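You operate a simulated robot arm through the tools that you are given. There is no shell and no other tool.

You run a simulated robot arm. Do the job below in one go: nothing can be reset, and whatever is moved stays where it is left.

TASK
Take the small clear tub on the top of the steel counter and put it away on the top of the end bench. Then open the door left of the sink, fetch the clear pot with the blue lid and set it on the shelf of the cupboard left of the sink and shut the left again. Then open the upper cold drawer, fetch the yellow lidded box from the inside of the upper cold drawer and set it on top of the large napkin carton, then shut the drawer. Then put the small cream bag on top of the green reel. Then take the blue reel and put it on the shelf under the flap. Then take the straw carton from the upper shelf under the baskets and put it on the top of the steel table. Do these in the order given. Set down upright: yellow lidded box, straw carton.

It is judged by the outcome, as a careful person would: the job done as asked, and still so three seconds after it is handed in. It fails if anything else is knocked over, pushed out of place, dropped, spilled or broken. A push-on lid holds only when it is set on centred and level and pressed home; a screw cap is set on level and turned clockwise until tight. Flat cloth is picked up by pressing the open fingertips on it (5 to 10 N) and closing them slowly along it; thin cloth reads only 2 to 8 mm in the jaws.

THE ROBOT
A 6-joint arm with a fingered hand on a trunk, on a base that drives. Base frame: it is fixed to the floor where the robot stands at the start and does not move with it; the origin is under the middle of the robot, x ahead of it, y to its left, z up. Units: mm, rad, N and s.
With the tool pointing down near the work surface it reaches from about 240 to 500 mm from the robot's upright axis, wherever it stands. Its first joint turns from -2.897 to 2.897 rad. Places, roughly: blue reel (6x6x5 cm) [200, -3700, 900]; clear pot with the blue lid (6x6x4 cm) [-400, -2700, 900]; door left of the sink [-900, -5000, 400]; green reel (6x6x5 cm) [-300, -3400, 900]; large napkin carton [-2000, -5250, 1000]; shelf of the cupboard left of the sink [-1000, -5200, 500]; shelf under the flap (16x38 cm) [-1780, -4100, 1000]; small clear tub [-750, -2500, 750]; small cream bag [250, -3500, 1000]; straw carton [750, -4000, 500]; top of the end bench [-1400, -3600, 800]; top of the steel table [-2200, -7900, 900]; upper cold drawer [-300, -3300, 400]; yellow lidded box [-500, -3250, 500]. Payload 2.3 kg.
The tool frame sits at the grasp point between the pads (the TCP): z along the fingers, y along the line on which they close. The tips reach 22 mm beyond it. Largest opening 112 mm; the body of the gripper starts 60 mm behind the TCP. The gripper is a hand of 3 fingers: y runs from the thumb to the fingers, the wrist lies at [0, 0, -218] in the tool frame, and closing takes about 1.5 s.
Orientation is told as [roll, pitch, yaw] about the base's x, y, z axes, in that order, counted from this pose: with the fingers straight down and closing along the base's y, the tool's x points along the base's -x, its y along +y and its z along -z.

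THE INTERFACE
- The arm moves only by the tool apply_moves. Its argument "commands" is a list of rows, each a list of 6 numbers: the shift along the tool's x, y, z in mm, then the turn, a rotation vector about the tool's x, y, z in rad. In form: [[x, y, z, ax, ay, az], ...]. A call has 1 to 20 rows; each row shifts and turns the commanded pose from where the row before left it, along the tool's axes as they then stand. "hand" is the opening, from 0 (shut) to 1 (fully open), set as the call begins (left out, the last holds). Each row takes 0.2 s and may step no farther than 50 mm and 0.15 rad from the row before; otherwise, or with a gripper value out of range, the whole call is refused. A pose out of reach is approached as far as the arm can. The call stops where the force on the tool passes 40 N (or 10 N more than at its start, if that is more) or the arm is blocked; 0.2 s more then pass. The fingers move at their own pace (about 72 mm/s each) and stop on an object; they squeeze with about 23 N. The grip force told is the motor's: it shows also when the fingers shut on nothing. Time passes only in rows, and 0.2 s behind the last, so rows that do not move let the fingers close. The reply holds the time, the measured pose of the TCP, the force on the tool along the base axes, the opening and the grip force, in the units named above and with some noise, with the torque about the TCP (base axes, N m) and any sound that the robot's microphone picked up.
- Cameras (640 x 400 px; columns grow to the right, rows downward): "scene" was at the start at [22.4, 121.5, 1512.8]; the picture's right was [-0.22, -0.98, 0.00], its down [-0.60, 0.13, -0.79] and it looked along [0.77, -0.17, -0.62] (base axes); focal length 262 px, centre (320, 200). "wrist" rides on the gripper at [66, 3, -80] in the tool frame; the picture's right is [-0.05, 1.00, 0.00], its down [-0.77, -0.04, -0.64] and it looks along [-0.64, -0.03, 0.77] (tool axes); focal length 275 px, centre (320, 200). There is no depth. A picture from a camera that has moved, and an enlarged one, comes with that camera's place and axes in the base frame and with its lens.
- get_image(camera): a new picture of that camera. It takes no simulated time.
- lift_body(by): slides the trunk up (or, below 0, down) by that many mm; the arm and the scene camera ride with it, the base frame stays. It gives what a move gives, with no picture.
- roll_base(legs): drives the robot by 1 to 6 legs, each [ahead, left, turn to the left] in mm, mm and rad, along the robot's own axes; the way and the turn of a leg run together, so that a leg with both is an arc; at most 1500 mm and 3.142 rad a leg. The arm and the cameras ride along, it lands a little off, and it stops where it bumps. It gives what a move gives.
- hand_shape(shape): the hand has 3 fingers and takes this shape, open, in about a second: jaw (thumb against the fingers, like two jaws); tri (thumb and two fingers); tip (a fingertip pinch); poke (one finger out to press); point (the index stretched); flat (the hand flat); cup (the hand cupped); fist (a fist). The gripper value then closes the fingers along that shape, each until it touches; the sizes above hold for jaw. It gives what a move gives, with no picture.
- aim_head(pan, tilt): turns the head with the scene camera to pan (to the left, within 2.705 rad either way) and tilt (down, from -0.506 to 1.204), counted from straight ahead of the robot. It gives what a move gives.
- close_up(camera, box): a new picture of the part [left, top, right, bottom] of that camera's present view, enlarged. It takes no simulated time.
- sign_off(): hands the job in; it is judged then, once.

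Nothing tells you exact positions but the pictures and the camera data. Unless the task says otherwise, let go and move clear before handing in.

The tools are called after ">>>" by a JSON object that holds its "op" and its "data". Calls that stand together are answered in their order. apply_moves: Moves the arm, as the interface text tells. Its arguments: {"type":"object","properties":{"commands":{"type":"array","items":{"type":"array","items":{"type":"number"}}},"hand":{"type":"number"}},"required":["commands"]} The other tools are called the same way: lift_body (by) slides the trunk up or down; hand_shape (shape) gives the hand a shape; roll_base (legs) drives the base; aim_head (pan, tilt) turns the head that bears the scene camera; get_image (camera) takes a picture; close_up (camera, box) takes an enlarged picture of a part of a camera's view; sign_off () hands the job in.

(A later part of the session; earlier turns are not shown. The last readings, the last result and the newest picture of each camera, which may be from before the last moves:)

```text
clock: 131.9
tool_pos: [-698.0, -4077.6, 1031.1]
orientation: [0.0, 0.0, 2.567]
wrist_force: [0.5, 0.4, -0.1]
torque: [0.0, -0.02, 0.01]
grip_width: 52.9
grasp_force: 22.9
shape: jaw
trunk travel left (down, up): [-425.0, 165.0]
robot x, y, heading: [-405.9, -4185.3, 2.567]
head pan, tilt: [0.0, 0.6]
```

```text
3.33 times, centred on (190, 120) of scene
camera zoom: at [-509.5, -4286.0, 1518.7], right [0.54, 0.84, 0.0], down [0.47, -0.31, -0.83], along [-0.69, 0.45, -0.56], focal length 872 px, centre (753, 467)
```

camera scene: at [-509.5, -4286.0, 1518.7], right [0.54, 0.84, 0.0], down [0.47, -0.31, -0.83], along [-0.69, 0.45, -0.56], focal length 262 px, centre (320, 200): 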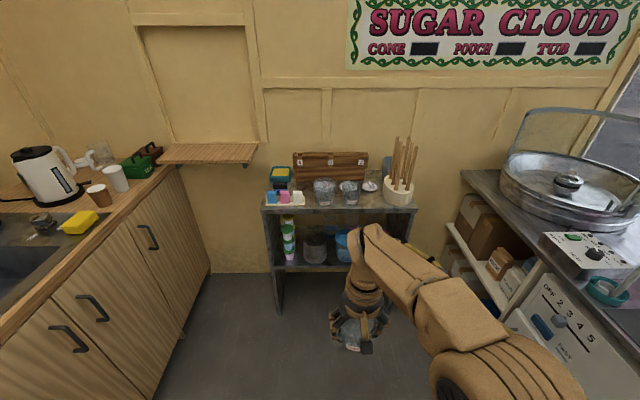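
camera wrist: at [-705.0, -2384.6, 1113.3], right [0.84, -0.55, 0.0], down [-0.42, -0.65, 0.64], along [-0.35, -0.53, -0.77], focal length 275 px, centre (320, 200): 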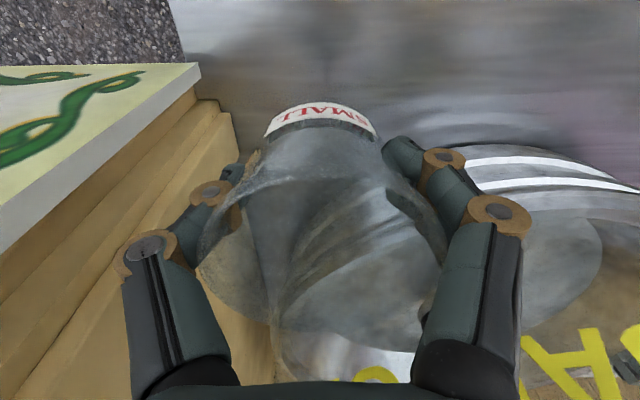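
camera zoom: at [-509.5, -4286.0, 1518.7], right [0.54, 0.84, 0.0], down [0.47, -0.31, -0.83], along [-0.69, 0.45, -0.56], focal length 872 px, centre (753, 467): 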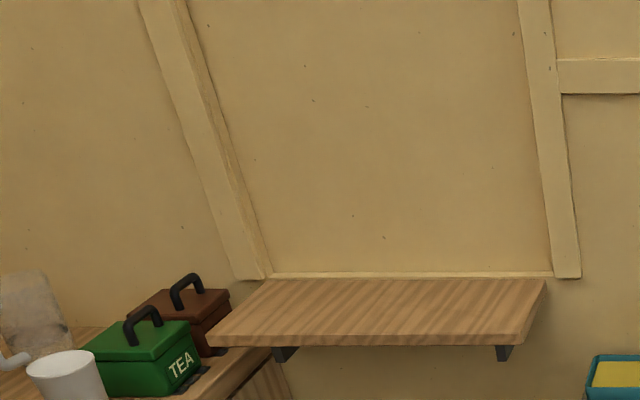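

There's a free spot on the end bench between the "MEDIUM" tub and the stick block, in front of the flat lid, near (-1245,-3518). I'll drive nearer and turn the hand so the fingers close front-to-back.

>>> {"op": "roll_base", "data": {"legs": [[600, -60, 0.02]]}}

>>> {"op": "apply_moves", "data": {"commands": [[0, 0, 0, 0, 0, 0.15], [0, 0, 0, 0, 0, 0.15], [0, 0, 0, 0, 0, 0.15], [0, 0, 0, 0, 0, 0.15], [0, 0, 0, 0, 0, 0.15], [0, 0, 0, 0, 0, 0.15], [0, 0, 0, 0, 0, 0.15], [0, 0, 0, 0, 0, 0.15], [0, 0, 0, 0, 0, 0.15], [0, 0, 0, 0, 0, 0.15], [0, 0, 0, 0, 0, 0.07]]}}

>>> {"op": "get_image", "data": {"camera": "wrist"}}

>>> {"op": "get_image", "data": {"camera": "scene"}}

```text
clock: 135.4
tool_pos: [-1183.1, -3706.2, 1031.8]
orientation: [0.0, 0.002, 2.586]
wrist_force: [0.3, 0.0, -0.4]
torque: [-0.03, -0.02, 0.0]
grip_width: 52.9
grasp_force: 23.1
shape: jaw
trunk travel left (down, up): [-425.0, 165.0]
robot x, y, heading: [-891.3, -3803.8, 2.592]
head pan, tilt: [0.0, 0.6]
```

```text
clock: 137.8
tool_pos: [-1183.0, -3705.7, 1030.8]
orientation: [0.0, 0.0, 1.015]
wrist_force: [-0.2, -0.2, 0.0]
torque: [0.01, 0.0, 0.01]
grip_width: 52.8
grasp_force: 23.0
shape: jaw
trunk travel left (down, up): [-425.0, 165.0]
robot x, y, heading: [-889.0, -3807.4, 2.59]
head pan, tilt: [0.0, 0.6]
```

```text
taken
camera wrist: at [-1220.1, -3760.5, 1111.4], right [-0.82, 0.57, 0.0], down [0.44, 0.64, 0.64], along [0.36, 0.52, -0.77], focal length 275 px, centre (320, 200)
```

wrist: 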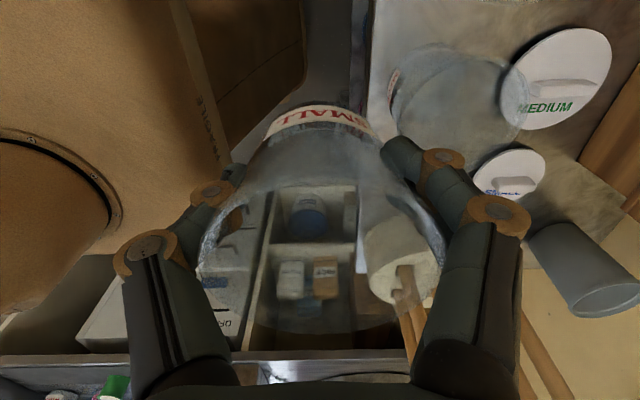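

```text
taken
camera scene: at [-990.0, -3911.2, 1518.7], right [0.53, 0.85, 0.0], down [0.48, -0.3, -0.83], along [-0.7, 0.44, -0.56], focal length 262 px, centre (320, 200)
```

scene: 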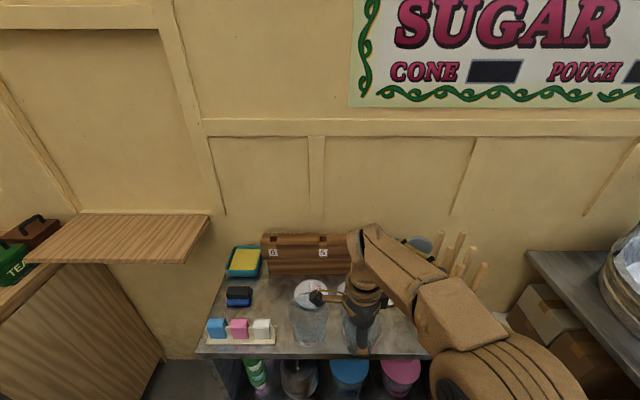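

I can see the SMALL lid and MEDIUM tub from above. I'll check the spot more exactly in the scene camera.

>>> {"op": "close_up", "data": {"camera": "scene", "box": [270, 220, 510, 370]}}

>>> {"op": "close_up", "data": {"camera": "wrist", "box": [340, 0, 640, 190]}}

```text
2.67 times, centred on (390, 295) of scene
camera zoom: at [-990.0, -3911.2, 1518.7], right [0.53, 0.85, 0.0], down [0.48, -0.3, -0.83], along [-0.7, 0.44, -0.56], focal length 697 px, centre (133, -53)
```

zoom: 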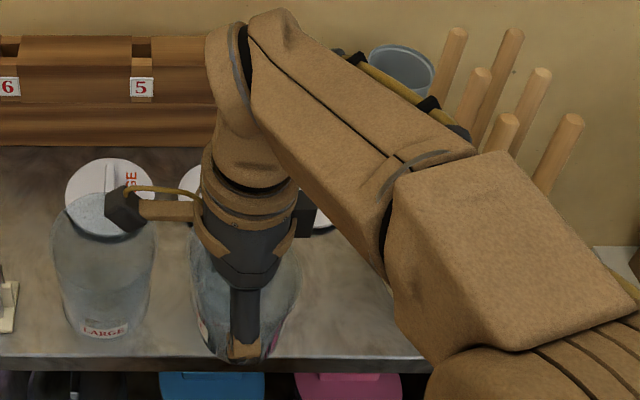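

```text
2.11 times, centred on (490, 95) of wrist
camera zoom: at [-1220.1, -3760.5, 1111.4], right [-0.82, 0.57, 0.0], down [0.44, 0.64, 0.64], along [0.36, 0.52, -0.77], focal length 580 px, centre (-38, 421)
```

zoom: 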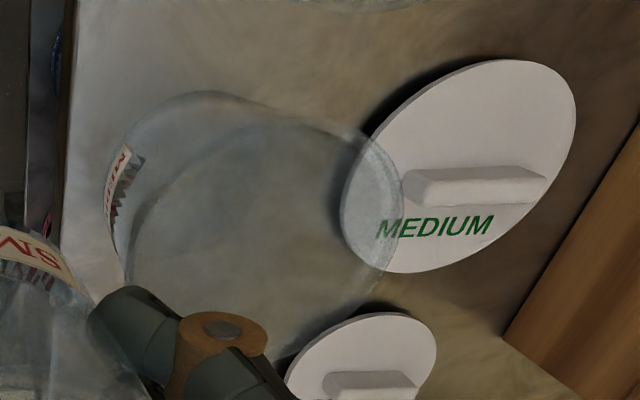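

Target for the tub: about (-1219,-3550). I'll move over it at height and check before lowering.

>>> {"op": "apply_moves", "data": {"commands": [[-30, 30, 0, 0, 0, 0], [-30, 30, 0, 0, 0, 0], [-30, 30, 0, 0, 0, 0], [-23, 23, 0, 0, 0, 0], [0, 0, 20, 0, 0, 0]]}}

>>> {"op": "get_image", "data": {"camera": "wrist"}}

>>> {"op": "close_up", "data": {"camera": "scene", "box": [270, 220, 510, 370]}}

```text
clock: 139.0
tool_pos: [-1216.9, -3550.3, 1010.9]
orientation: [0.0, 0.001, 1.017]
wrist_force: [0.5, 0.3, -1.4]
torque: [-0.02, 0.0, 0.0]
grip_width: 52.6
grasp_force: 23.6
shape: jaw
trunk travel left (down, up): [-425.0, 165.0]
robot x, y, heading: [-890.2, -3806.1, 2.583]
head pan, tilt: [0.0, 0.6]
```

```text
taken
camera wrist: at [-1254.9, -3604.4, 1092.1], right [-0.82, 0.57, 0.0], down [0.44, 0.64, 0.64], along [0.36, 0.52, -0.77], focal length 275 px, centre (320, 200)
```

wrist: 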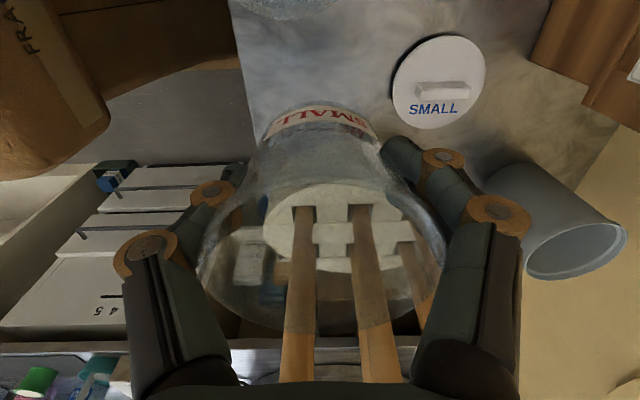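

```text
2.67 times, centred on (390, 295) of scene
camera zoom: at [-990.1, -3911.3, 1518.7], right [0.53, 0.85, 0.0], down [0.48, -0.3, -0.83], along [-0.7, 0.44, -0.56], focal length 697 px, centre (133, -53)
```

zoom: 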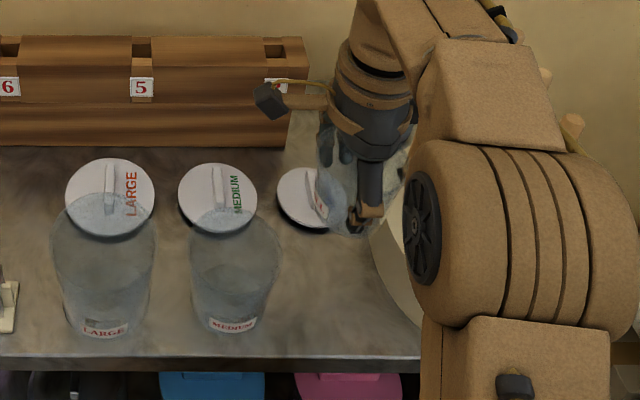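

The free spot is confirmed, with about 20 mm to spare each side. I'll shift slightly and lower toward the bench.

>>> {"op": "apply_moves", "data": {"commands": [[-8, 10, 20, 0, 0, 0], [0, 0, 40, 0, 0, 0], [0, 0, 40, 0, 0, 0], [0, 0, 30, 0, 0, 0], [0, 0, 8, 0, 0, 0], [0, 0, 0, 0, 0, 0]]}}

>>> {"op": "get_image", "data": {"camera": "wrist"}}

>>> {"op": "close_up", "data": {"camera": "scene", "box": [270, 220, 510, 370]}}

```text
clock: 140.4
tool_pos: [-1220.7, -3538.4, 875.7]
orientation: [0.006, -0.001, 1.017]
wrist_force: [-7.2, -1.3, 32.6]
torque: [0.1, 0.12, -0.04]
grip_width: 51.3
grasp_force: 23.0
shape: jaw
trunk travel left (down, up): [-425.0, 165.0]
robot x, y, heading: [-889.5, -3806.1, 2.586]
head pan, tilt: [0.0, 0.6]
```

```text
taken
camera wrist: at [-1257.7, -3593.0, 955.4], right [-0.83, 0.56, 0.01], down [0.44, 0.63, 0.64], along [0.36, 0.53, -0.77], focal length 275 px, centre (320, 200)
```

wrist: 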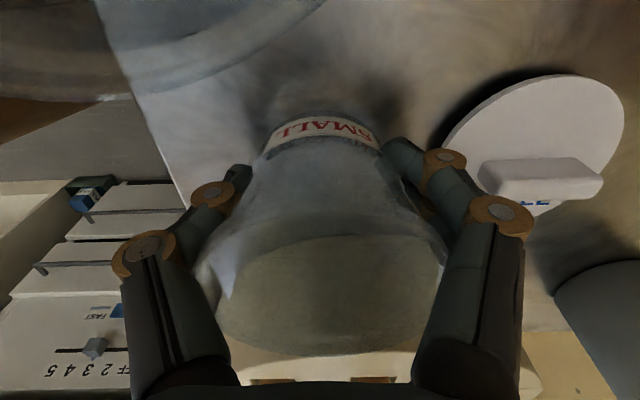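

```text
2.67 times, centred on (390, 295) of scene
camera zoom: at [-988.1, -3914.7, 1518.9], right [0.53, 0.85, 0.0], down [0.48, -0.3, -0.83], along [-0.7, 0.44, -0.56], focal length 697 px, centre (133, -53)
```

zoom: 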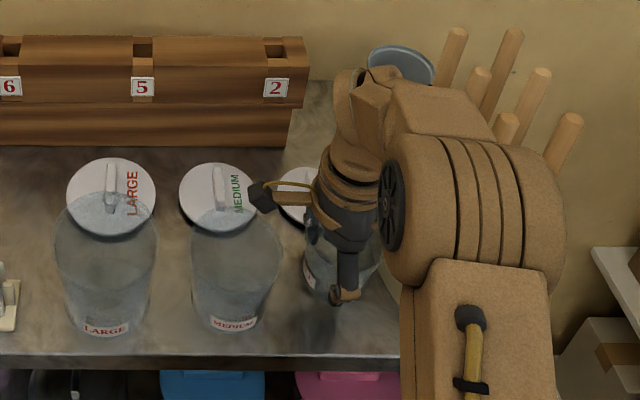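

The tub has touched down (force straight under it), so the bench top is about z=832. I'll ease off, release and lift straight up.

>>> {"op": "apply_moves", "data": {"commands": [[0, 0, -3, 0, 0, 0], [0, 0, 0, 0, 0, 0]]}}

>>> {"op": "apply_moves", "data": {"commands": [[0, 0, 0, 0, 0, 0], [0, 0, 0, 0, 0, 0], [0, 0, 0, 0, 0, 0], [0, 0, 0, 0, 0, 0], [0, 0, 0, 0, 0, 0]], "hand": 0.82}}

>>> {"op": "get_image", "data": {"camera": "wrist"}}

>>> {"op": "close_up", "data": {"camera": "scene", "box": [270, 220, 510, 370]}}

```text
clock: 141.0
tool_pos: [-1221.7, -3537.5, 875.9]
orientation: [0.0, 0.001, 1.019]
wrist_force: [-1.4, -1.9, 9.9]
torque: [0.02, 0.08, -0.02]
grip_width: 51.7
grasp_force: 23.1
shape: jaw
trunk travel left (down, up): [-425.0, 165.0]
robot x, y, heading: [-893.5, -3804.8, 2.582]
head pan, tilt: [0.0, 0.6]
```

```text
clock: 142.2
tool_pos: [-1221.4, -3537.5, 876.1]
orientation: [0.0, 0.0, 1.016]
wrist_force: [0.1, 0.1, -0.8]
torque: [0.01, -0.01, 0.0]
grip_width: 91.5
grasp_force: 0.1
shape: jaw
trunk travel left (down, up): [-425.0, 165.0]
robot x, y, heading: [-892.3, -3806.2, 2.587]
head pan, tilt: [0.0, 0.6]
```

```text
taken
camera wrist: at [-1259.2, -3591.4, 956.9], right [-0.82, 0.57, 0.0], down [0.44, 0.64, 0.64], along [0.36, 0.52, -0.77], focal length 275 px, centre (320, 200)
```

wrist: 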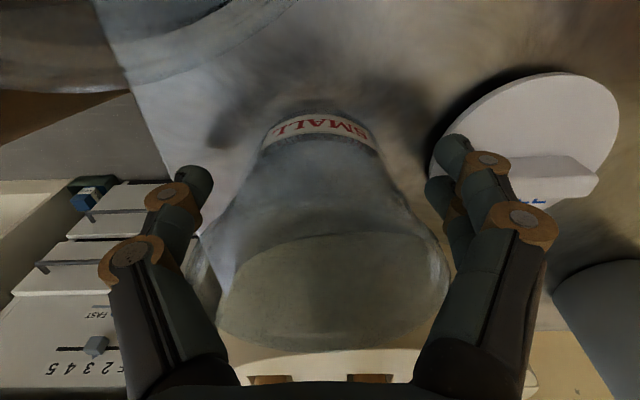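

```text
2.67 times, centred on (390, 295) of scene
camera zoom: at [-990.0, -3911.1, 1518.7], right [0.53, 0.85, 0.0], down [0.48, -0.3, -0.83], along [-0.7, 0.44, -0.56], focal length 697 px, centre (133, -53)
```

zoom: 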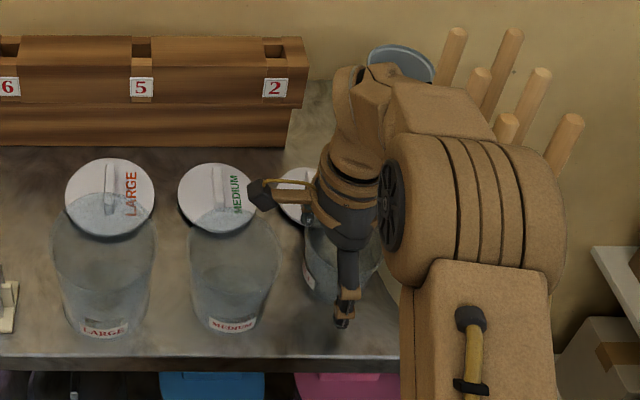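

The tub is released and standing. Lifting straight up and pulling back.

>>> {"op": "apply_moves", "data": {"commands": [[0, 0, -20, 0, 0, 0], [0, 0, -40, 0, 0, 0], [0, 0, -50, 0, 0, 0], [0, 0, -50, 0, 0, 0], [0, -40, 0, 0, 0, 0], [20, -40, 0, 0, 0, 0], [20, -40, 0, 0, 0, 0]]}}

>>> {"op": "get_image", "data": {"camera": "scene"}}

>>> {"op": "close_up", "data": {"camera": "scene", "box": [190, 200, 510, 380]}}

```text
clock: 143.8
tool_pos: [-1139.1, -3633.1, 1038.2]
orientation: [0.003, -0.001, 1.015]
wrist_force: [0.2, -0.4, 0.2]
torque: [0.0, -0.01, -0.01]
grip_width: 91.9
grasp_force: 0.1
shape: jaw
trunk travel left (down, up): [-425.0, 165.0]
robot x, y, heading: [-891.7, -3804.4, 2.589]
head pan, tilt: [0.0, 0.6]
```

```text
taken
camera scene: at [-988.8, -3912.1, 1518.7], right [0.53, 0.85, 0.0], down [0.48, -0.3, -0.83], along [-0.7, 0.44, -0.56], focal length 262 px, centre (320, 200)
```

scene: 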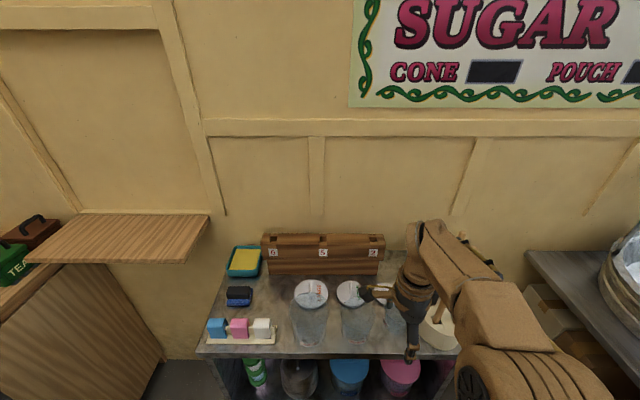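

```text
2.00 times, centred on (350, 290) of scene
camera zoom: at [-988.8, -3912.1, 1518.7], right [0.53, 0.85, 0.0], down [0.48, -0.3, -0.83], along [-0.7, 0.44, -0.56], focal length 523 px, centre (260, 20)
```

zoom: 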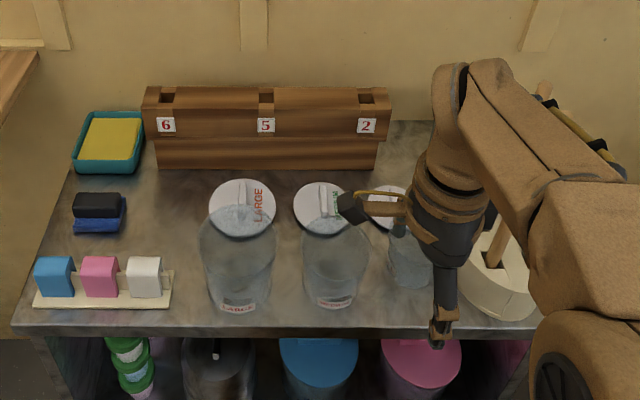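

The tub stands upright on the end bench by its MEDIUM neighbour. Next is the door left of the sink: I'll square the hand, back up the aisle and look at the back cupboards.

>>> {"op": "apply_moves", "data": {"commands": [[0, 0, 0, 0, 0, -0.15], [0, 0, 0, 0, 0, -0.15], [0, 0, 0, 0, 0, -0.15], [0, 0, 0, 0, 0, -0.15], [0, 0, 0, 0, 0, -0.15], [0, 0, 0, 0, 0, -0.15], [0, 0, 0, 0, 0, -0.15], [0, 0, 0, 0, 0, -0.15], [0, 0, 0, 0, 0, -0.15], [0, 0, 0, 0, 0, -0.15], [0, 0, 0, 0, 0, -0.07]], "hand": 1}}

>>> {"op": "roll_base", "data": {"legs": [[-700, 0, 0]]}}

>>> {"op": "aim_head", "data": {"pan": 1.57, "tilt": 0.5}}

>>> {"op": "get_image", "data": {"camera": "scene"}}

```text
clock: 146.2
tool_pos: [-1141.3, -3634.6, 1035.7]
orientation: [-0.001, 0.0, 2.587]
wrist_force: [-0.2, 0.6, -0.1]
torque: [0.01, 0.02, 0.01]
grip_width: 112.0
grasp_force: 0.0
shape: jaw
trunk travel left (down, up): [-425.0, 165.0]
robot x, y, heading: [-887.1, -3804.5, 2.59]
head pan, tilt: [0.0, 0.6]
```

```text
clock: 150.0
tool_pos: [-542.5, -4006.1, 1037.1]
orientation: [0.0, 0.0, 2.605]
wrist_force: [-0.6, -0.6, 0.3]
torque: [0.03, -0.02, -0.03]
grip_width: 111.7
grasp_force: 0.1
shape: jaw
trunk travel left (down, up): [-425.0, 165.0]
robot x, y, heading: [-286.7, -4170.5, 2.604]
head pan, tilt: [0.0, 0.6]
```

```text
clock: 151.7
tool_pos: [-543.3, -4005.5, 1036.0]
orientation: [-0.001, -0.001, 2.605]
wrist_force: [-0.1, 0.4, -0.1]
torque: [0.0, 0.0, 0.02]
grip_width: 111.7
grasp_force: 0.1
shape: jaw
trunk travel left (down, up): [-425.0, 165.0]
robot x, y, heading: [-285.0, -4171.7, 2.605]
head pan, tilt: [1.571, 0.499]
```

```text
taken
camera scene: at [-355.9, -4402.5, 1527.7], right [-0.86, 0.51, 0.0], down [0.24, 0.41, -0.88], along [-0.45, -0.75, -0.48], focal length 262 px, centre (320, 200)
```

scene: 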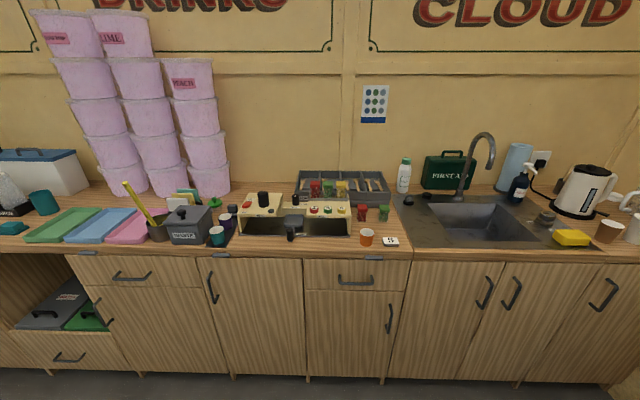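

Facing the back counter: the sink with two doors is on the right, and left of it a unit with a drawer above a door (handle on its right side). I'll zoom for details.

>>> {"op": "close_up", "data": {"camera": "scene", "box": [280, 220, 520, 400]}}

>>> {"op": "close_up", "data": {"camera": "scene", "box": [60, 220, 300, 400]}}

```text
2.22 times, centred on (400, 310) of scene
camera zoom: at [-355.9, -4402.5, 1527.7], right [-0.86, 0.51, 0.0], down [0.24, 0.41, -0.88], along [-0.45, -0.75, -0.48], focal length 581 px, centre (142, -44)
```

zoom: 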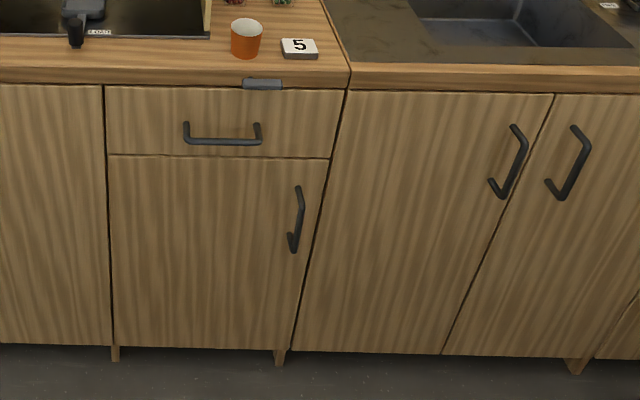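

```text
2.22 times, centred on (180, 310) of scene
camera zoom: at [-355.9, -4402.5, 1527.7], right [-0.86, 0.51, 0.0], down [0.24, 0.41, -0.88], along [-0.45, -0.75, -0.48], focal length 581 px, centre (631, -44)
```

zoom: 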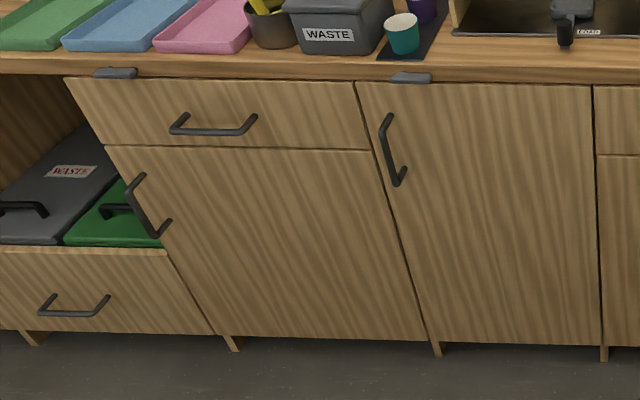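

The door's handle is near (-971,-4874, z≈571), hinge near (-685,-5079); the door is about 410 mm wide. I'll turn to face the cupboards, standing right of the handle so the door can swing clear.

>>> {"op": "roll_base", "data": {"legs": [[0, 0, 1.571], [200, -330, 0]]}}

>>> {"op": "aim_head", "data": {"pan": 0.1, "tilt": 0.75}}

>>> {"op": "get_image", "data": {"camera": "scene"}}

```text
clock: 158.0
tool_pos: [-855.5, -4413.5, 1036.6]
orientation: [0.001, 0.001, -2.133]
wrist_force: [-0.2, 0.0, 0.6]
torque: [-0.01, -0.01, -0.03]
grip_width: 112.0
grasp_force: 0.0
shape: jaw
trunk travel left (down, up): [-425.0, 165.0]
robot x, y, heading: [-680.5, -4160.6, -2.133]
head pan, tilt: [1.571, 0.499]
```

```text
clock: 159.5
tool_pos: [-854.7, -4413.3, 1036.4]
orientation: [0.002, 0.0, -2.131]
wrist_force: [0.0, 0.1, 0.2]
torque: [0.01, 0.01, 0.0]
grip_width: 112.1
grasp_force: 0.1
shape: jaw
trunk travel left (down, up): [-425.0, 165.0]
robot x, y, heading: [-683.6, -4163.2, -2.132]
head pan, tilt: [0.099, 0.75]
```

```text
taken
camera scene: at [-569.2, -4261.1, 1505.8], right [-0.9, 0.44, 0.0], down [0.3, 0.61, -0.73], along [-0.33, -0.66, -0.68], focal length 262 px, centre (320, 200)
```

scene: 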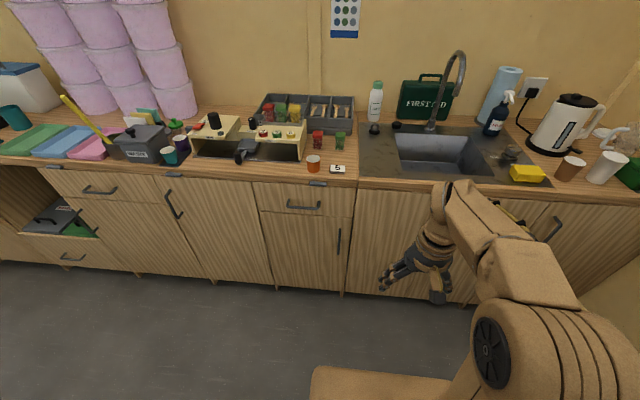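

I'm placed with the handle about 755 mm ahead and 134 mm left. I'll pitch the hand up toward horizontal about the wrist, then lower the trunk.

>>> {"op": "apply_moves", "data": {"commands": [[-32.6, 0, -2.45, 0, -0.15, 0], [-32.6, 0, -2.45, 0, -0.15, 0], [-32.6, 0, -2.45, 0, -0.15, 0], [-32.6, 0, -2.45, 0, -0.15, 0], [-32.6, 0, -2.45, 0, -0.15, 0], [-32.6, 0, -2.45, 0, -0.15, 0], [-32.6, 0, -2.45, 0, -0.15, 0], [0, 0, 0, 0, 0, 0]]}}

>>> {"op": "lift_body", "data": {"by": -400}}

>>> {"op": "get_image", "data": {"camera": "scene"}}

>>> {"op": "get_image", "data": {"camera": "wrist"}}

```text
clock: 161.3
tool_pos: [-954.0, -4572.3, 1145.3]
orientation: [0.0, -1.05, -2.131]
wrist_force: [-1.3, 0.8, 0.3]
torque: [-0.02, 0.0, 0.0]
grip_width: 111.7
grasp_force: 0.1
shape: jaw
trunk travel left (down, up): [-425.0, 165.0]
robot x, y, heading: [-683.6, -4160.8, -2.134]
head pan, tilt: [0.099, 0.75]
```

```text
clock: 165.2
tool_pos: [-954.7, -4571.4, 746.1]
orientation: [0.0, -1.048, -2.132]
wrist_force: [1.4, 0.0, 0.0]
torque: [0.01, -0.01, -0.01]
grip_width: 111.9
grasp_force: 0.1
shape: jaw
trunk travel left (down, up): [-25.0, 565.0]
robot x, y, heading: [-681.6, -4163.1, -2.13]
head pan, tilt: [0.099, 0.75]
```

```text
taken
camera scene: at [-569.3, -4261.1, 1105.8], right [-0.9, 0.45, 0.0], down [0.3, 0.61, -0.73], along [-0.33, -0.65, -0.68], focal length 262 px, centre (320, 200)
```

scene: 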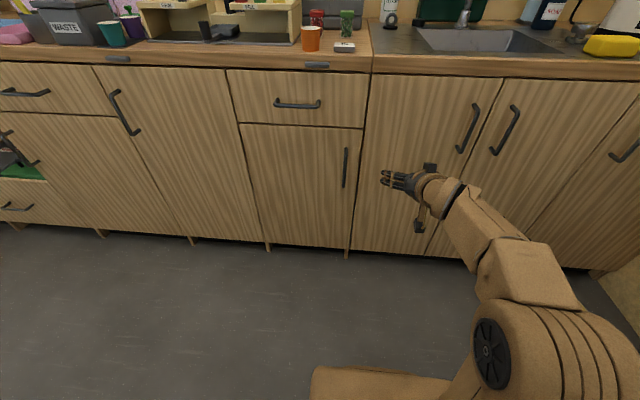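

```text
taken
camera wrist: at [-896.9, -4487.8, 728.4], right [0.83, -0.55, 0.04], down [0.06, 0.16, 0.99], along [-0.55, -0.82, 0.17], focal length 275 px, centre (320, 200)
```

wrist: 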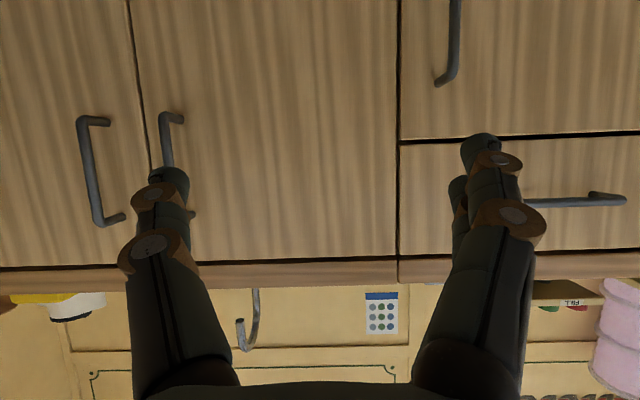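

The wrist view confirms the handle at about (-968,-4880), z 483–650. I'll move the open hand in line with it.

>>> {"op": "apply_moves", "data": {"commands": [[31.4, 30.2, 18, 0, 0, 0], [31.4, 30.2, 18, 0, 0, 0], [31.4, 30.2, 18, 0, 0, 0], [31.4, 30.2, 18, 0, 0, 0], [31.4, 30.2, 18, 0, 0, 0], [-20, 0, 34.7, 0, 0, 0], [-20, 0, 34.7, 0, 0, 0], [-20, 0, 34.7, 0, 0, 0], [0, 0, 0, 0, 0, 0]], "hand": 0.7}}

>>> {"op": "get_image", "data": {"camera": "wrist"}}

>>> {"op": "get_image", "data": {"camera": "scene"}}

```text
clock: 167.2
tool_pos: [-914.6, -4735.6, 587.6]
orientation: [0.0, -1.049, -2.13]
wrist_force: [0.0, 0.2, -0.1]
torque: [0.01, 0.01, -0.02]
grip_width: 78.7
grasp_force: 0.0
shape: jaw
out of reach, approached as far as the arm can: row 1, 2
trunk travel left (down, up): [-25.0, 565.0]
robot x, y, heading: [-678.9, -4162.0, -2.135]
head pan, tilt: [0.099, 0.75]
```

```text
taken
camera wrist: at [-856.6, -4651.0, 570.5], right [0.83, -0.55, 0.04], down [0.06, 0.16, 0.99], along [-0.55, -0.82, 0.17], focal length 275 px, centre (320, 200)
```

wrist: 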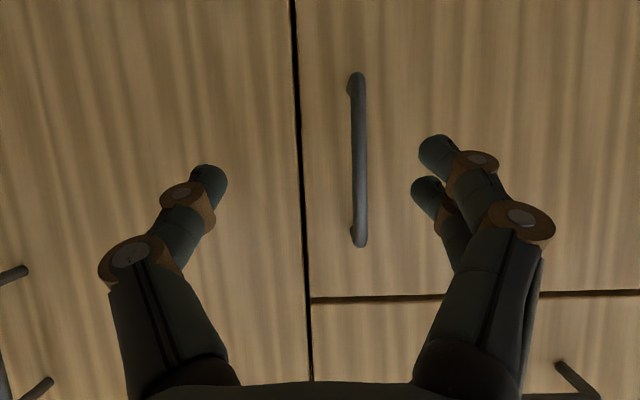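

```text
taken
camera scene: at [-569.3, -4261.2, 1105.8], right [-0.9, 0.45, 0.0], down [0.3, 0.61, -0.73], along [-0.33, -0.65, -0.68], focal length 262 px, centre (320, 200)
```

scene: 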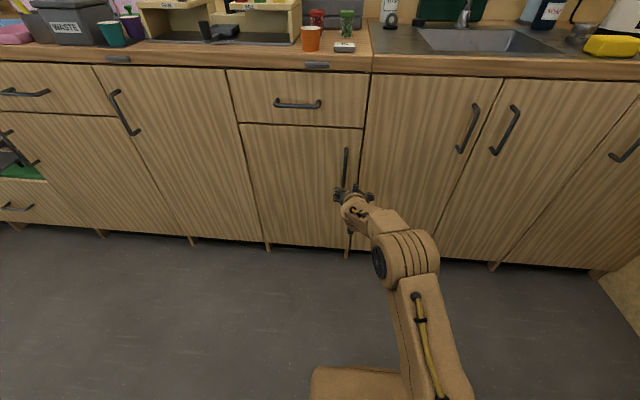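

The handle bar is 150 mm ahead, 33 mm left. Moving in to straddle it, then closing.

>>> {"op": "apply_moves", "data": {"commands": [[-15.6, 16, 32.3, 0, 0, 0], [-15.6, 17, 32.3, 0, 0, 0], [-15.6, 0, 32.3, 0, 0, 0], [-14, 0, 29, 0, 0, 0], [0, 0, 0, 0, 0, 0]]}}

>>> {"op": "get_image", "data": {"camera": "wrist"}}

```text
clock: 168.4
tool_pos: [-927.7, -4799.0, 578.7]
orientation: [0.0, -1.05, -2.131]
wrist_force: [-0.7, -0.4, 1.1]
torque: [0.01, 0.02, -0.02]
grip_width: 78.5
grasp_force: 0.0
shape: jaw
out of reach, approached as far as the arm can: row 2, 3, 4
trunk travel left (down, up): [-25.0, 565.0]
robot x, y, heading: [-685.0, -4162.5, -2.129]
head pan, tilt: [0.099, 0.75]
```

```text
taken
camera wrist: at [-869.1, -4714.4, 562.4], right [0.83, -0.55, 0.04], down [0.06, 0.16, 0.99], along [-0.55, -0.82, 0.17], focal length 275 px, centre (320, 200)
```

wrist: 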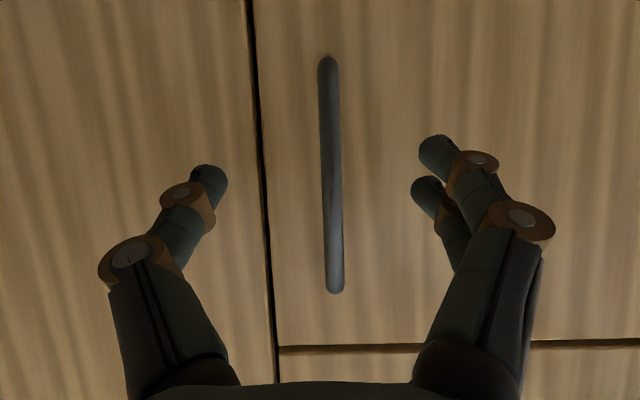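

The arm is at full stretch about 80 mm short. I'll roll the base ahead 75 mm.

>>> {"op": "roll_base", "data": {"legs": [[60, 0, 0]]}}

>>> {"op": "get_image", "data": {"camera": "wrist"}}

```text
clock: 169.3
tool_pos: [-960.4, -4852.1, 579.7]
orientation: [0.0, -1.048, -2.132]
wrist_force: [-0.5, -0.4, 0.5]
torque: [0.03, -0.01, 0.01]
grip_width: 79.0
grasp_force: 0.0
shape: jaw
trunk travel left (down, up): [-25.0, 565.0]
robot x, y, heading: [-712.1, -4213.5, -2.133]
head pan, tilt: [0.099, 0.75]
```

```text
taken
camera wrist: at [-902.4, -4765.9, 562.5], right [0.83, -0.55, 0.04], down [0.06, 0.16, 0.99], along [-0.55, -0.82, 0.17], focal length 275 px, centre (320, 200)
```

wrist: 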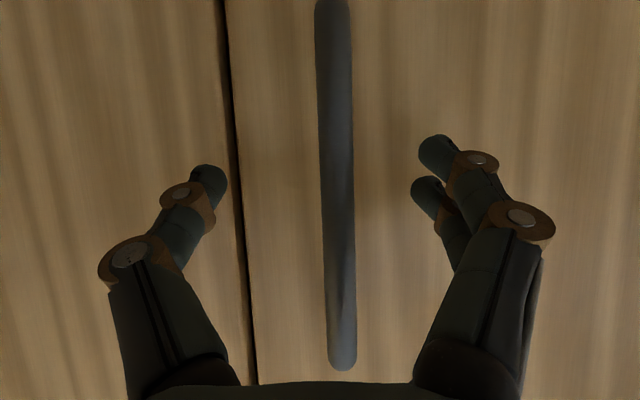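

The bar is nearly between the pads. A further 20 mm ahead, then close on it.

>>> {"op": "roll_base", "data": {"legs": [[20, 0, 0]]}}

>>> {"op": "apply_moves", "data": {"commands": [[0, 4, 0, 0, 0, 0], [0, 0, 0, 0, 0, 0], [0, 0, 0, 0, 0, 0], [0, 0, 0, 0, 0, 0], [0, 0, 0, 0, 0, 0], [0, 0, 0, 0, 0, 0], [0, 0, 0, 0, 0, 0], [0, 0, 0, 0, 0, 0]], "hand": 0}}

>>> {"op": "get_image", "data": {"camera": "wrist"}}

```text
clock: 170.2
tool_pos: [-965.9, -4861.2, 579.3]
orientation: [-0.002, -1.045, -2.131]
wrist_force: [10.6, 20.1, 5.5]
torque: [-0.29, -0.12, 1.03]
grip_width: 76.2
grasp_force: 0.0
shape: jaw
trunk travel left (down, up): [-25.0, 565.0]
robot x, y, heading: [-722.7, -4222.9, -2.132]
head pan, tilt: [0.099, 0.75]
stopped in leg 1: the force on the tool passed its limit at 52 N (the readings are from after the stop); the commanded pose is now the measured one
```

```text
clock: 172.0
tool_pos: [-960.8, -4863.6, 578.8]
orientation: [-0.008, -1.045, -2.125]
wrist_force: [21.5, 17.8, 2.9]
torque: [-0.17, -0.03, 1.62]
grip_width: 4.0
grasp_force: 23.4
shape: jaw
trunk travel left (down, up): [-25.0, 565.0]
robot x, y, heading: [-725.2, -4232.4, -2.136]
head pan, tilt: [0.099, 0.75]
```

```text
taken
camera wrist: at [-903.9, -4777.9, 562.4], right [0.83, -0.55, 0.04], down [0.06, 0.15, 0.99], along [-0.55, -0.82, 0.16], focal length 275 px, centre (320, 200)
```

wrist: 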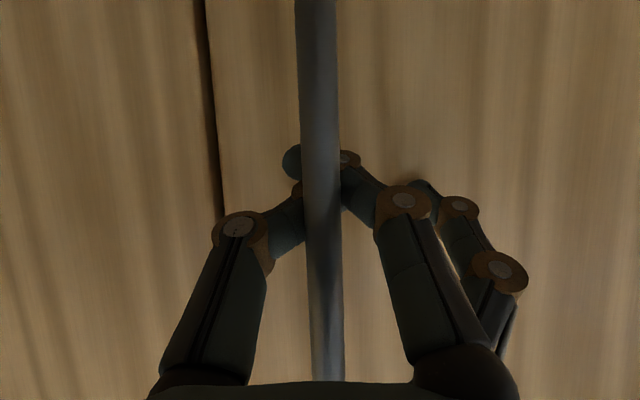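

The fingertips have closed behind the bar, hooking it. I'll pull gently along the door's arc and watch the force.

>>> {"op": "apply_moves", "data": {"commands": [[14.9, 1.3, -25.9, 0.0378, 0, 0.0217], [14.9, 2.6, -25.9, 0.0378, 0, 0.0217], [14.8, 3.9, -25.8, 0.0378, 0, 0.0217], [14.7, 5.2, -25.6, 0.0378, 0, 0.0217]]}}

>>> {"op": "get_image", "data": {"camera": "scene"}}

>>> {"op": "get_image", "data": {"camera": "wrist"}}

```text
clock: 173.0
tool_pos: [-881.8, -4778.3, 578.2]
orientation: [-0.011, -1.043, -2.297]
wrist_force: [8.0, -12.0, -0.9]
torque: [-0.03, -0.02, -0.22]
grip_width: 0.0
grasp_force: 23.0
shape: jaw
trunk travel left (down, up): [-25.0, 565.0]
robot x, y, heading: [-724.1, -4226.1, -2.13]
head pan, tilt: [0.099, 0.75]
```

```text
taken
camera scene: at [-608.8, -4326.7, 1105.5], right [-0.9, 0.45, 0.0], down [0.3, 0.61, -0.73], along [-0.33, -0.65, -0.68], focal length 262 px, centre (320, 200)
```

scene: 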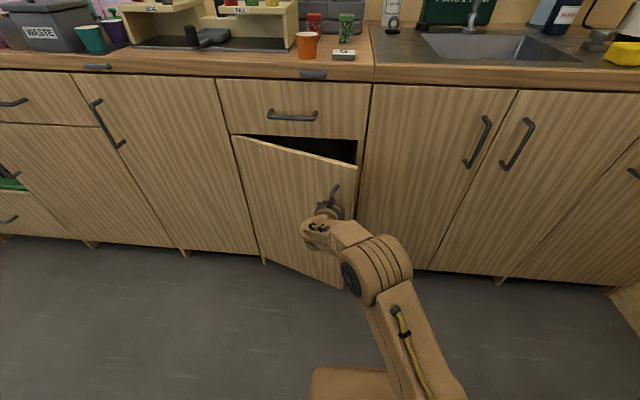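

```text
taken
camera wrist: at [-810.7, -4703.6, 562.1], right [0.73, -0.69, 0.03], down [0.08, 0.14, 0.99], along [-0.68, -0.71, 0.16], focal length 275 px, centre (320, 200)
```

wrist: 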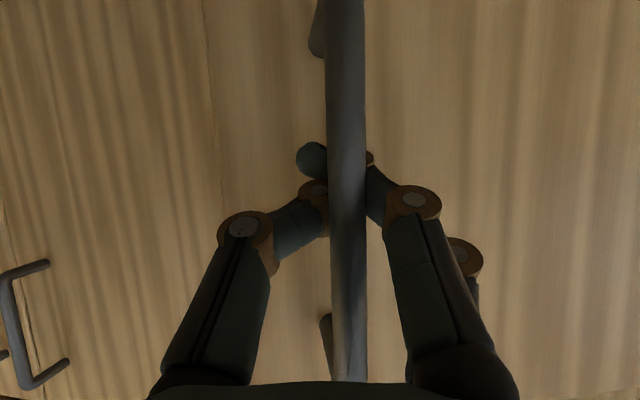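

The door is swinging open. Continuing along the arc.

>>> {"op": "apply_moves", "data": {"commands": [[14.6, 6.5, -25.4, 0.0378, 0, 0.0217], [14.4, 7.8, -25.1, 0.0378, 0, 0.0217], [14.2, 9.0, -24.8, 0.0378, 0, 0.0217], [14.0, 10.3, -24.4, 0.0378, 0, 0.0217], [13.8, 11.5, -24.0, 0.0378, 0, 0.0217], [13.5, 12.7, -23.6, 0.0378, 0, 0.0217]]}}

>>> {"op": "get_image", "data": {"camera": "scene"}}

```text
clock: 174.4
tool_pos: [-723.6, -4712.5, 578.3]
orientation: [-0.01, -1.046, -2.545]
wrist_force: [1.7, -28.7, -1.4]
torque: [-0.13, 0.0, -0.68]
grip_width: 0.1
grasp_force: 23.2
shape: jaw
trunk travel left (down, up): [-25.0, 565.0]
robot x, y, heading: [-722.4, -4227.4, -2.136]
head pan, tilt: [0.099, 0.75]
stopped in row 6: the force on the tool passed its limit at 41 N (the readings are from after the stop); the commanded pose is now the measured one
```

```text
taken
camera scene: at [-609.7, -4329.2, 1105.2], right [-0.89, 0.45, 0.0], down [0.3, 0.61, -0.73], along [-0.33, -0.65, -0.68], focal length 262 px, centre (320, 200)
```

scene: 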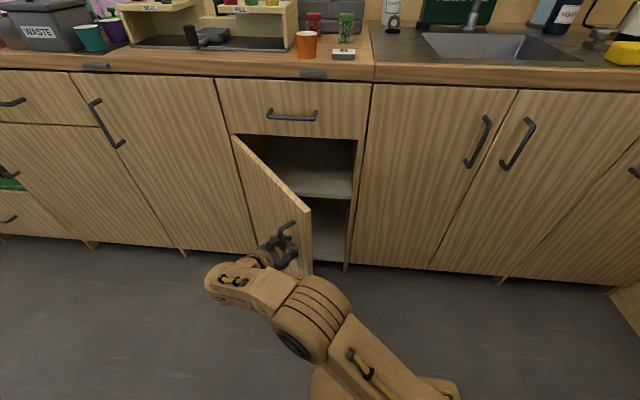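

The door is about 50° open and I can see the shelf inside. My arc ran slightly wide; I'll continue on the corrected arc.

>>> {"op": "apply_moves", "data": {"commands": [[9.9, 13, -17.2, 0, 0, 0], [9.9, 13, -17.2, 0, 0, 0], [11.2, 19, -19.6, 0, 0, 0], [11.2, 19, -19.6, 0, 0, 0]]}}

>>> {"op": "get_image", "data": {"camera": "scene"}}

```text
clock: 175.4
tool_pos: [-630.5, -4719.9, 579.5]
orientation: [-0.014, -1.051, -2.542]
wrist_force: [-6.4, -29.8, -4.8]
torque: [-0.07, 0.11, -0.76]
grip_width: 0.0
grasp_force: 22.7
shape: jaw
out of reach, approached as far as the arm can: row 4
trunk travel left (down, up): [-25.0, 565.0]
robot x, y, heading: [-723.4, -4228.2, -2.132]
head pan, tilt: [0.099, 0.75]
stopped in row 4: the force on the tool passed its limit at 44 N (the readings are from after the stop); the commanded pose is now the measured one
```

```text
taken
camera scene: at [-610.8, -4330.1, 1105.4], right [-0.89, 0.45, 0.0], down [0.31, 0.61, -0.73], along [-0.33, -0.65, -0.68], focal length 262 px, centre (320, 200)
```

scene: 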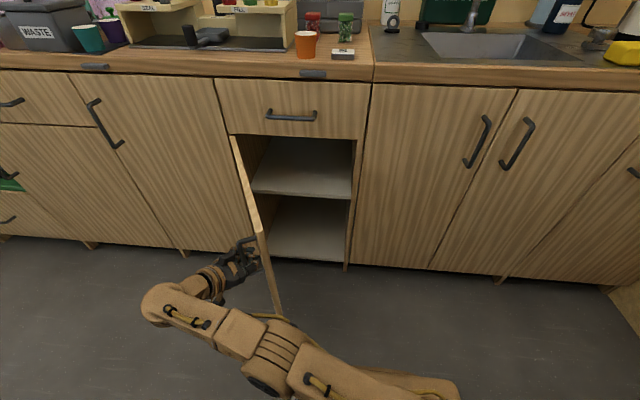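

The door stands about 75–80° open. I'll open the hand and withdraw from the handle.

>>> {"op": "apply_moves", "data": {"commands": [[0, 5, 5, 0, 0, 0], [0, 0, 0, 0, 0, 0], [0, 0, 0, 0, 0, 0], [0, 0, 0, 0, 0, 0], [0, 0, 0, 0, 0, 0], [0, 0, 0, 0, 0, 0], [0, 0, 0, 0, 0, 0]], "hand": 1}}

>>> {"op": "get_image", "data": {"camera": "wrist"}}

```text
clock: 177.0
tool_pos: [-629.7, -4722.0, 577.8]
orientation: [-0.009, -1.05, -2.548]
wrist_force: [-0.8, -0.7, -0.3]
torque: [0.0, 0.01, 0.01]
grip_width: 111.7
grasp_force: 0.1
shape: jaw
trunk travel left (down, up): [-25.0, 565.0]
robot x, y, heading: [-720.2, -4228.0, -2.135]
head pan, tilt: [0.099, 0.75]
```

```text
taken
camera wrist: at [-542.6, -4668.3, 560.9], right [0.53, -0.84, 0.04], down [0.12, 0.12, 0.99], along [-0.84, -0.52, 0.17], focal length 275 px, centre (320, 200)
```

wrist: 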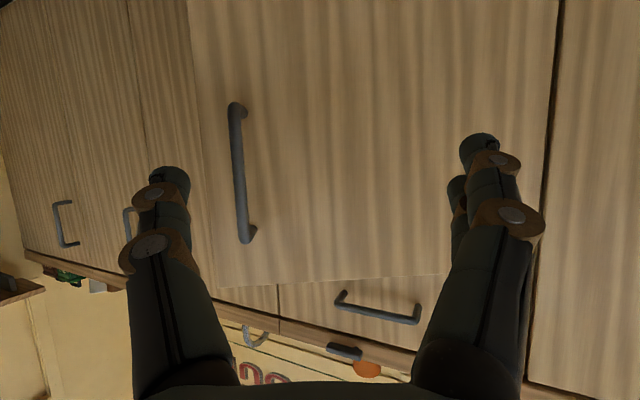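

The handle now lies away from the fingers; I'll check where the door is.

>>> {"op": "get_image", "data": {"camera": "scene"}}

```text
taken
camera scene: at [-609.9, -4325.7, 1105.8], right [-0.89, 0.45, 0.0], down [0.31, 0.61, -0.73], along [-0.33, -0.65, -0.68], focal length 262 px, centre (320, 200)
```

scene: 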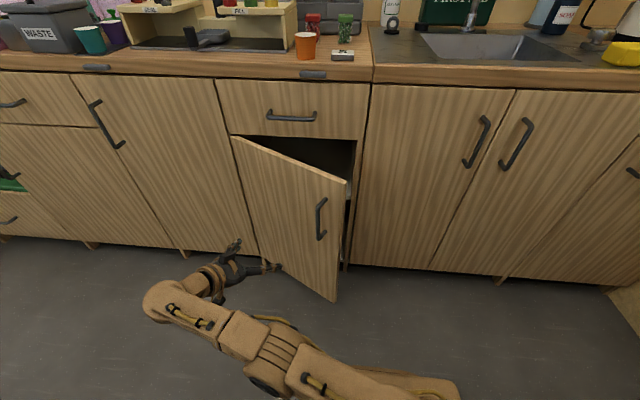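

The door swung back to about 30°, nudged by the opening fingers. I'll raise the hand, square it up, shift the base left and back, then push the door from its inner side.

>>> {"op": "apply_moves", "data": {"commands": [[-43.4, 0, -24.9, -0.0726, 0, -0.0417], [-43.4, 0, -24.9, -0.0726, 0, -0.0417], [-43.4, 0, -24.9, -0.0726, 0, -0.0417], [-43.4, 0, -24.9, -0.0726, 0, -0.0417], [-43.4, 0, -24.9, -0.0726, 0, -0.0417], [0, 0, 0, 0, 0, 0]], "hand": 0}}

>>> {"op": "roll_base", "data": {"legs": [[-60, 0, 0], [0, 180, 0.02]]}}

>>> {"op": "get_image", "data": {"camera": "scene"}}

```text
clock: 178.4
tool_pos: [-635.7, -4718.5, 821.4]
orientation: [-0.006, -1.05, -2.128]
wrist_force: [0.7, 0.1, -1.1]
torque: [-0.01, -0.02, 0.02]
grip_width: 0.1
grasp_force: 22.9
shape: jaw
out of reach, approached as far as the arm can: row 5
trunk travel left (down, up): [-25.0, 565.0]
robot x, y, heading: [-721.9, -4227.2, -2.137]
head pan, tilt: [0.099, 0.75]
```

```text
clock: 180.5
tool_pos: [-442.3, -4761.2, 819.8]
orientation: [-0.01, -1.049, -2.114]
wrist_force: [0.2, 0.4, -0.5]
torque: [0.04, 0.0, -0.04]
grip_width: 0.0
grasp_force: 22.7
shape: jaw
trunk travel left (down, up): [-25.0, 565.0]
robot x, y, heading: [-540.5, -4270.4, -2.122]
head pan, tilt: [0.099, 0.75]
```

```text
taken
camera scene: at [-421.4, -4368.1, 1105.8], right [-0.9, 0.44, 0.0], down [0.3, 0.61, -0.73], along [-0.32, -0.66, -0.68], focal length 262 px, centre (320, 200)
```

scene: 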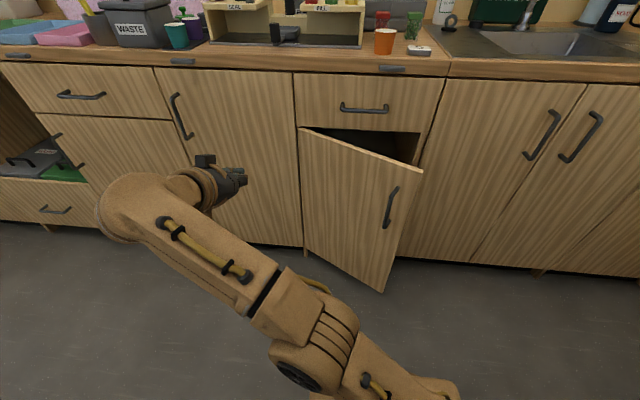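

The door rests about 22° open and stays put. I'll return to the right-hand stance with the hand high, then come down on the inner side of the door edge.

>>> {"op": "roll_base", "data": {"legs": [[0, -180, -0.01], [50, 0, 0]]}}

>>> {"op": "apply_moves", "data": {"commands": [[0, -48, 0, 0, 0, 0], [0, -48, 0, 0, 0, 0], [-5, -46, 8.7, 0, 0, 0], [-10, -45, 17, 0, 0, 0], [-15, -40, 26, 0, 0, 0], [-15, -40, 26, 0, 0, 0], [-15, -35, 26, 0, 0, 0], [-15, 0, 26, 0, 0, 0]]}}

>>> {"op": "get_image", "data": {"camera": "scene"}}

```text
clock: 182.5
tool_pos: [-623.3, -4710.8, 820.4]
orientation: [-0.008, -1.05, -2.123]
wrist_force: [-0.6, -0.1, 0.1]
torque: [0.01, 0.02, -0.02]
grip_width: 0.0
grasp_force: 23.3
shape: jaw
trunk travel left (down, up): [-25.0, 565.0]
robot x, y, heading: [-711.6, -4222.4, -2.13]
head pan, tilt: [0.099, 0.75]
```

```text
clock: 184.3
tool_pos: [-961.6, -4678.5, 820.0]
orientation: [-0.01, -1.05, -2.123]
wrist_force: [0.0, -0.7, -0.6]
torque: [-0.02, 0.0, -0.01]
grip_width: 0.0
grasp_force: 22.7
shape: jaw
trunk travel left (down, up): [-25.0, 565.0]
robot x, y, heading: [-712.5, -4217.6, -2.13]
head pan, tilt: [0.099, 0.75]
```

```text
taken
camera scene: at [-600.2, -4318.6, 1105.8], right [-0.9, 0.44, 0.0], down [0.3, 0.61, -0.73], along [-0.32, -0.66, -0.68], focal length 262 px, centre (320, 200)
```

scene: 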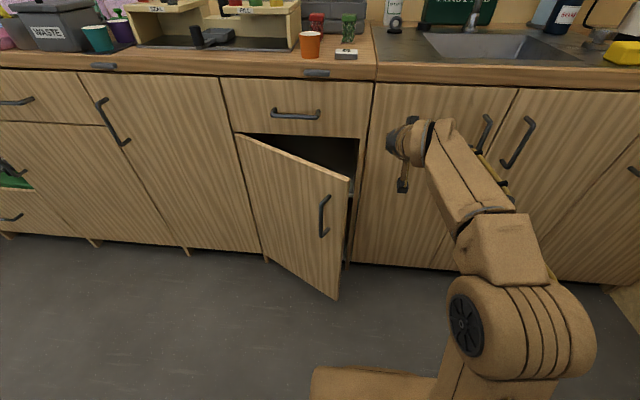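

Hand is right of the door edge, high. I'll yaw it to point left-inward and lower it beside the gap.

>>> {"op": "apply_moves", "data": {"commands": [[0, -20, 0, -0.13, 0, -0.0746], [0, 0, 0, -0.13, 0, -0.0746], [0, 0, 0, -0.13, 0, -0.0746], [0, 0, 0, -0.13, 0, -0.0746], [39.9, 0, 22.9, 0, 0, 0], [39.9, 0, 22.9, 0, 0, 0], [39.9, 0, 22.9, 0, 0, 0], [39.9, 0, 22.9, 0, 0, 0], [39.9, 0, 22.9, 0, 0, 0], [0, 0, 0, 0, 0, 0]]}}

>>> {"op": "get_image", "data": {"camera": "scene"}}

>>> {"op": "get_image", "data": {"camera": "wrist"}}

```text
clock: 186.5
tool_pos: [-972.6, -4777.6, 691.3]
orientation: [-0.004, -1.041, -1.531]
wrist_force: [-0.3, 0.5, 0.3]
torque: [-0.02, -0.01, 0.0]
grip_width: 0.0
grasp_force: 22.8
shape: jaw
out of reach, approached as far as the arm can: row 5, 6, 7, 8, 9
trunk travel left (down, up): [-25.0, 565.0]
robot x, y, heading: [-712.6, -4222.3, -2.126]
head pan, tilt: [0.099, 0.75]
```

```text
taken
camera scene: at [-600.2, -4318.8, 1105.8], right [-0.9, 0.44, 0.0], down [0.3, 0.61, -0.73], along [-0.32, -0.66, -0.68], focal length 262 px, centre (320, 200)
```

scene: 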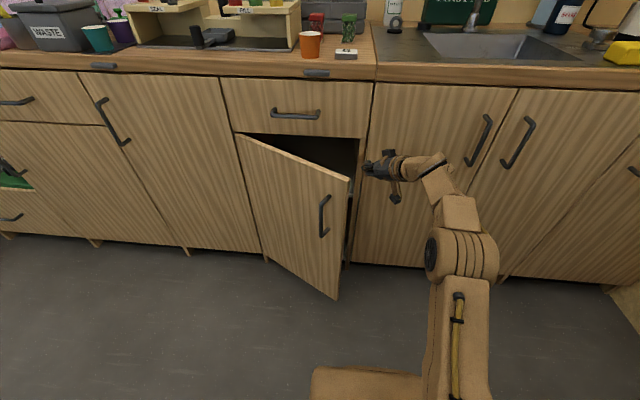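

```text
taken
camera wrist: at [-972.3, -4674.1, 674.6], right [1.0, 0.01, 0.04], down [-0.04, 0.16, 0.99], along [0.01, -0.99, 0.16], focal length 275 px, centre (320, 200)
```

wrist: 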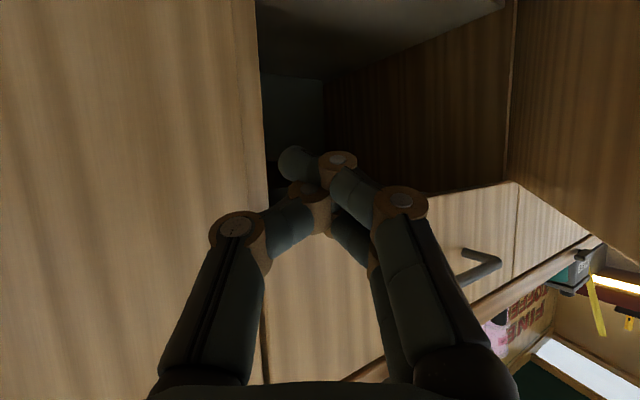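

The hand ended in the gap but higher than asked (reach-limited). I'll adjust forward and see whether the lower pose is reachable.

>>> {"op": "apply_moves", "data": {"commands": [[-22.8, 5, 39.8, 0, 0, 0], [-11, 2, 20, 0, 0, 0], [0, 0, 0, 0, 0, 0]]}}

>>> {"op": "get_image", "data": {"camera": "scene"}}

```text
clock: 187.3
tool_pos: [-957.7, -4824.4, 680.2]
orientation: [-0.002, -1.045, -1.528]
wrist_force: [-0.2, -0.4, 0.6]
torque: [0.0, 0.03, 0.0]
grip_width: 0.1
grasp_force: 23.7
shape: jaw
out of reach, approached as far as the arm can: row 1, 2
trunk travel left (down, up): [-25.0, 565.0]
robot x, y, heading: [-712.2, -4217.7, -2.124]
head pan, tilt: [0.099, 0.75]
```

```text
taken
camera scene: at [-600.2, -4318.7, 1105.8], right [-0.9, 0.44, 0.0], down [0.3, 0.61, -0.73], along [-0.32, -0.66, -0.68], focal length 262 px, centre (320, 200)
```

scene: 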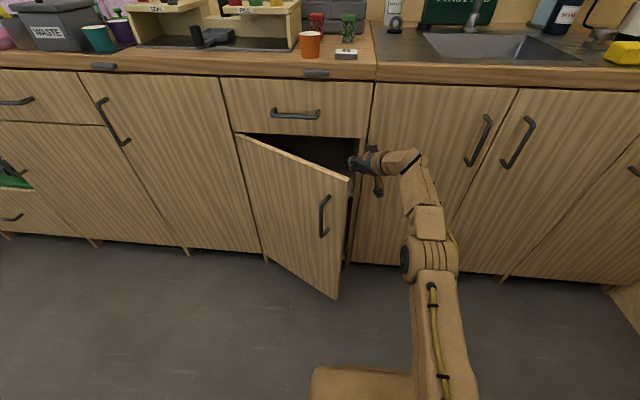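

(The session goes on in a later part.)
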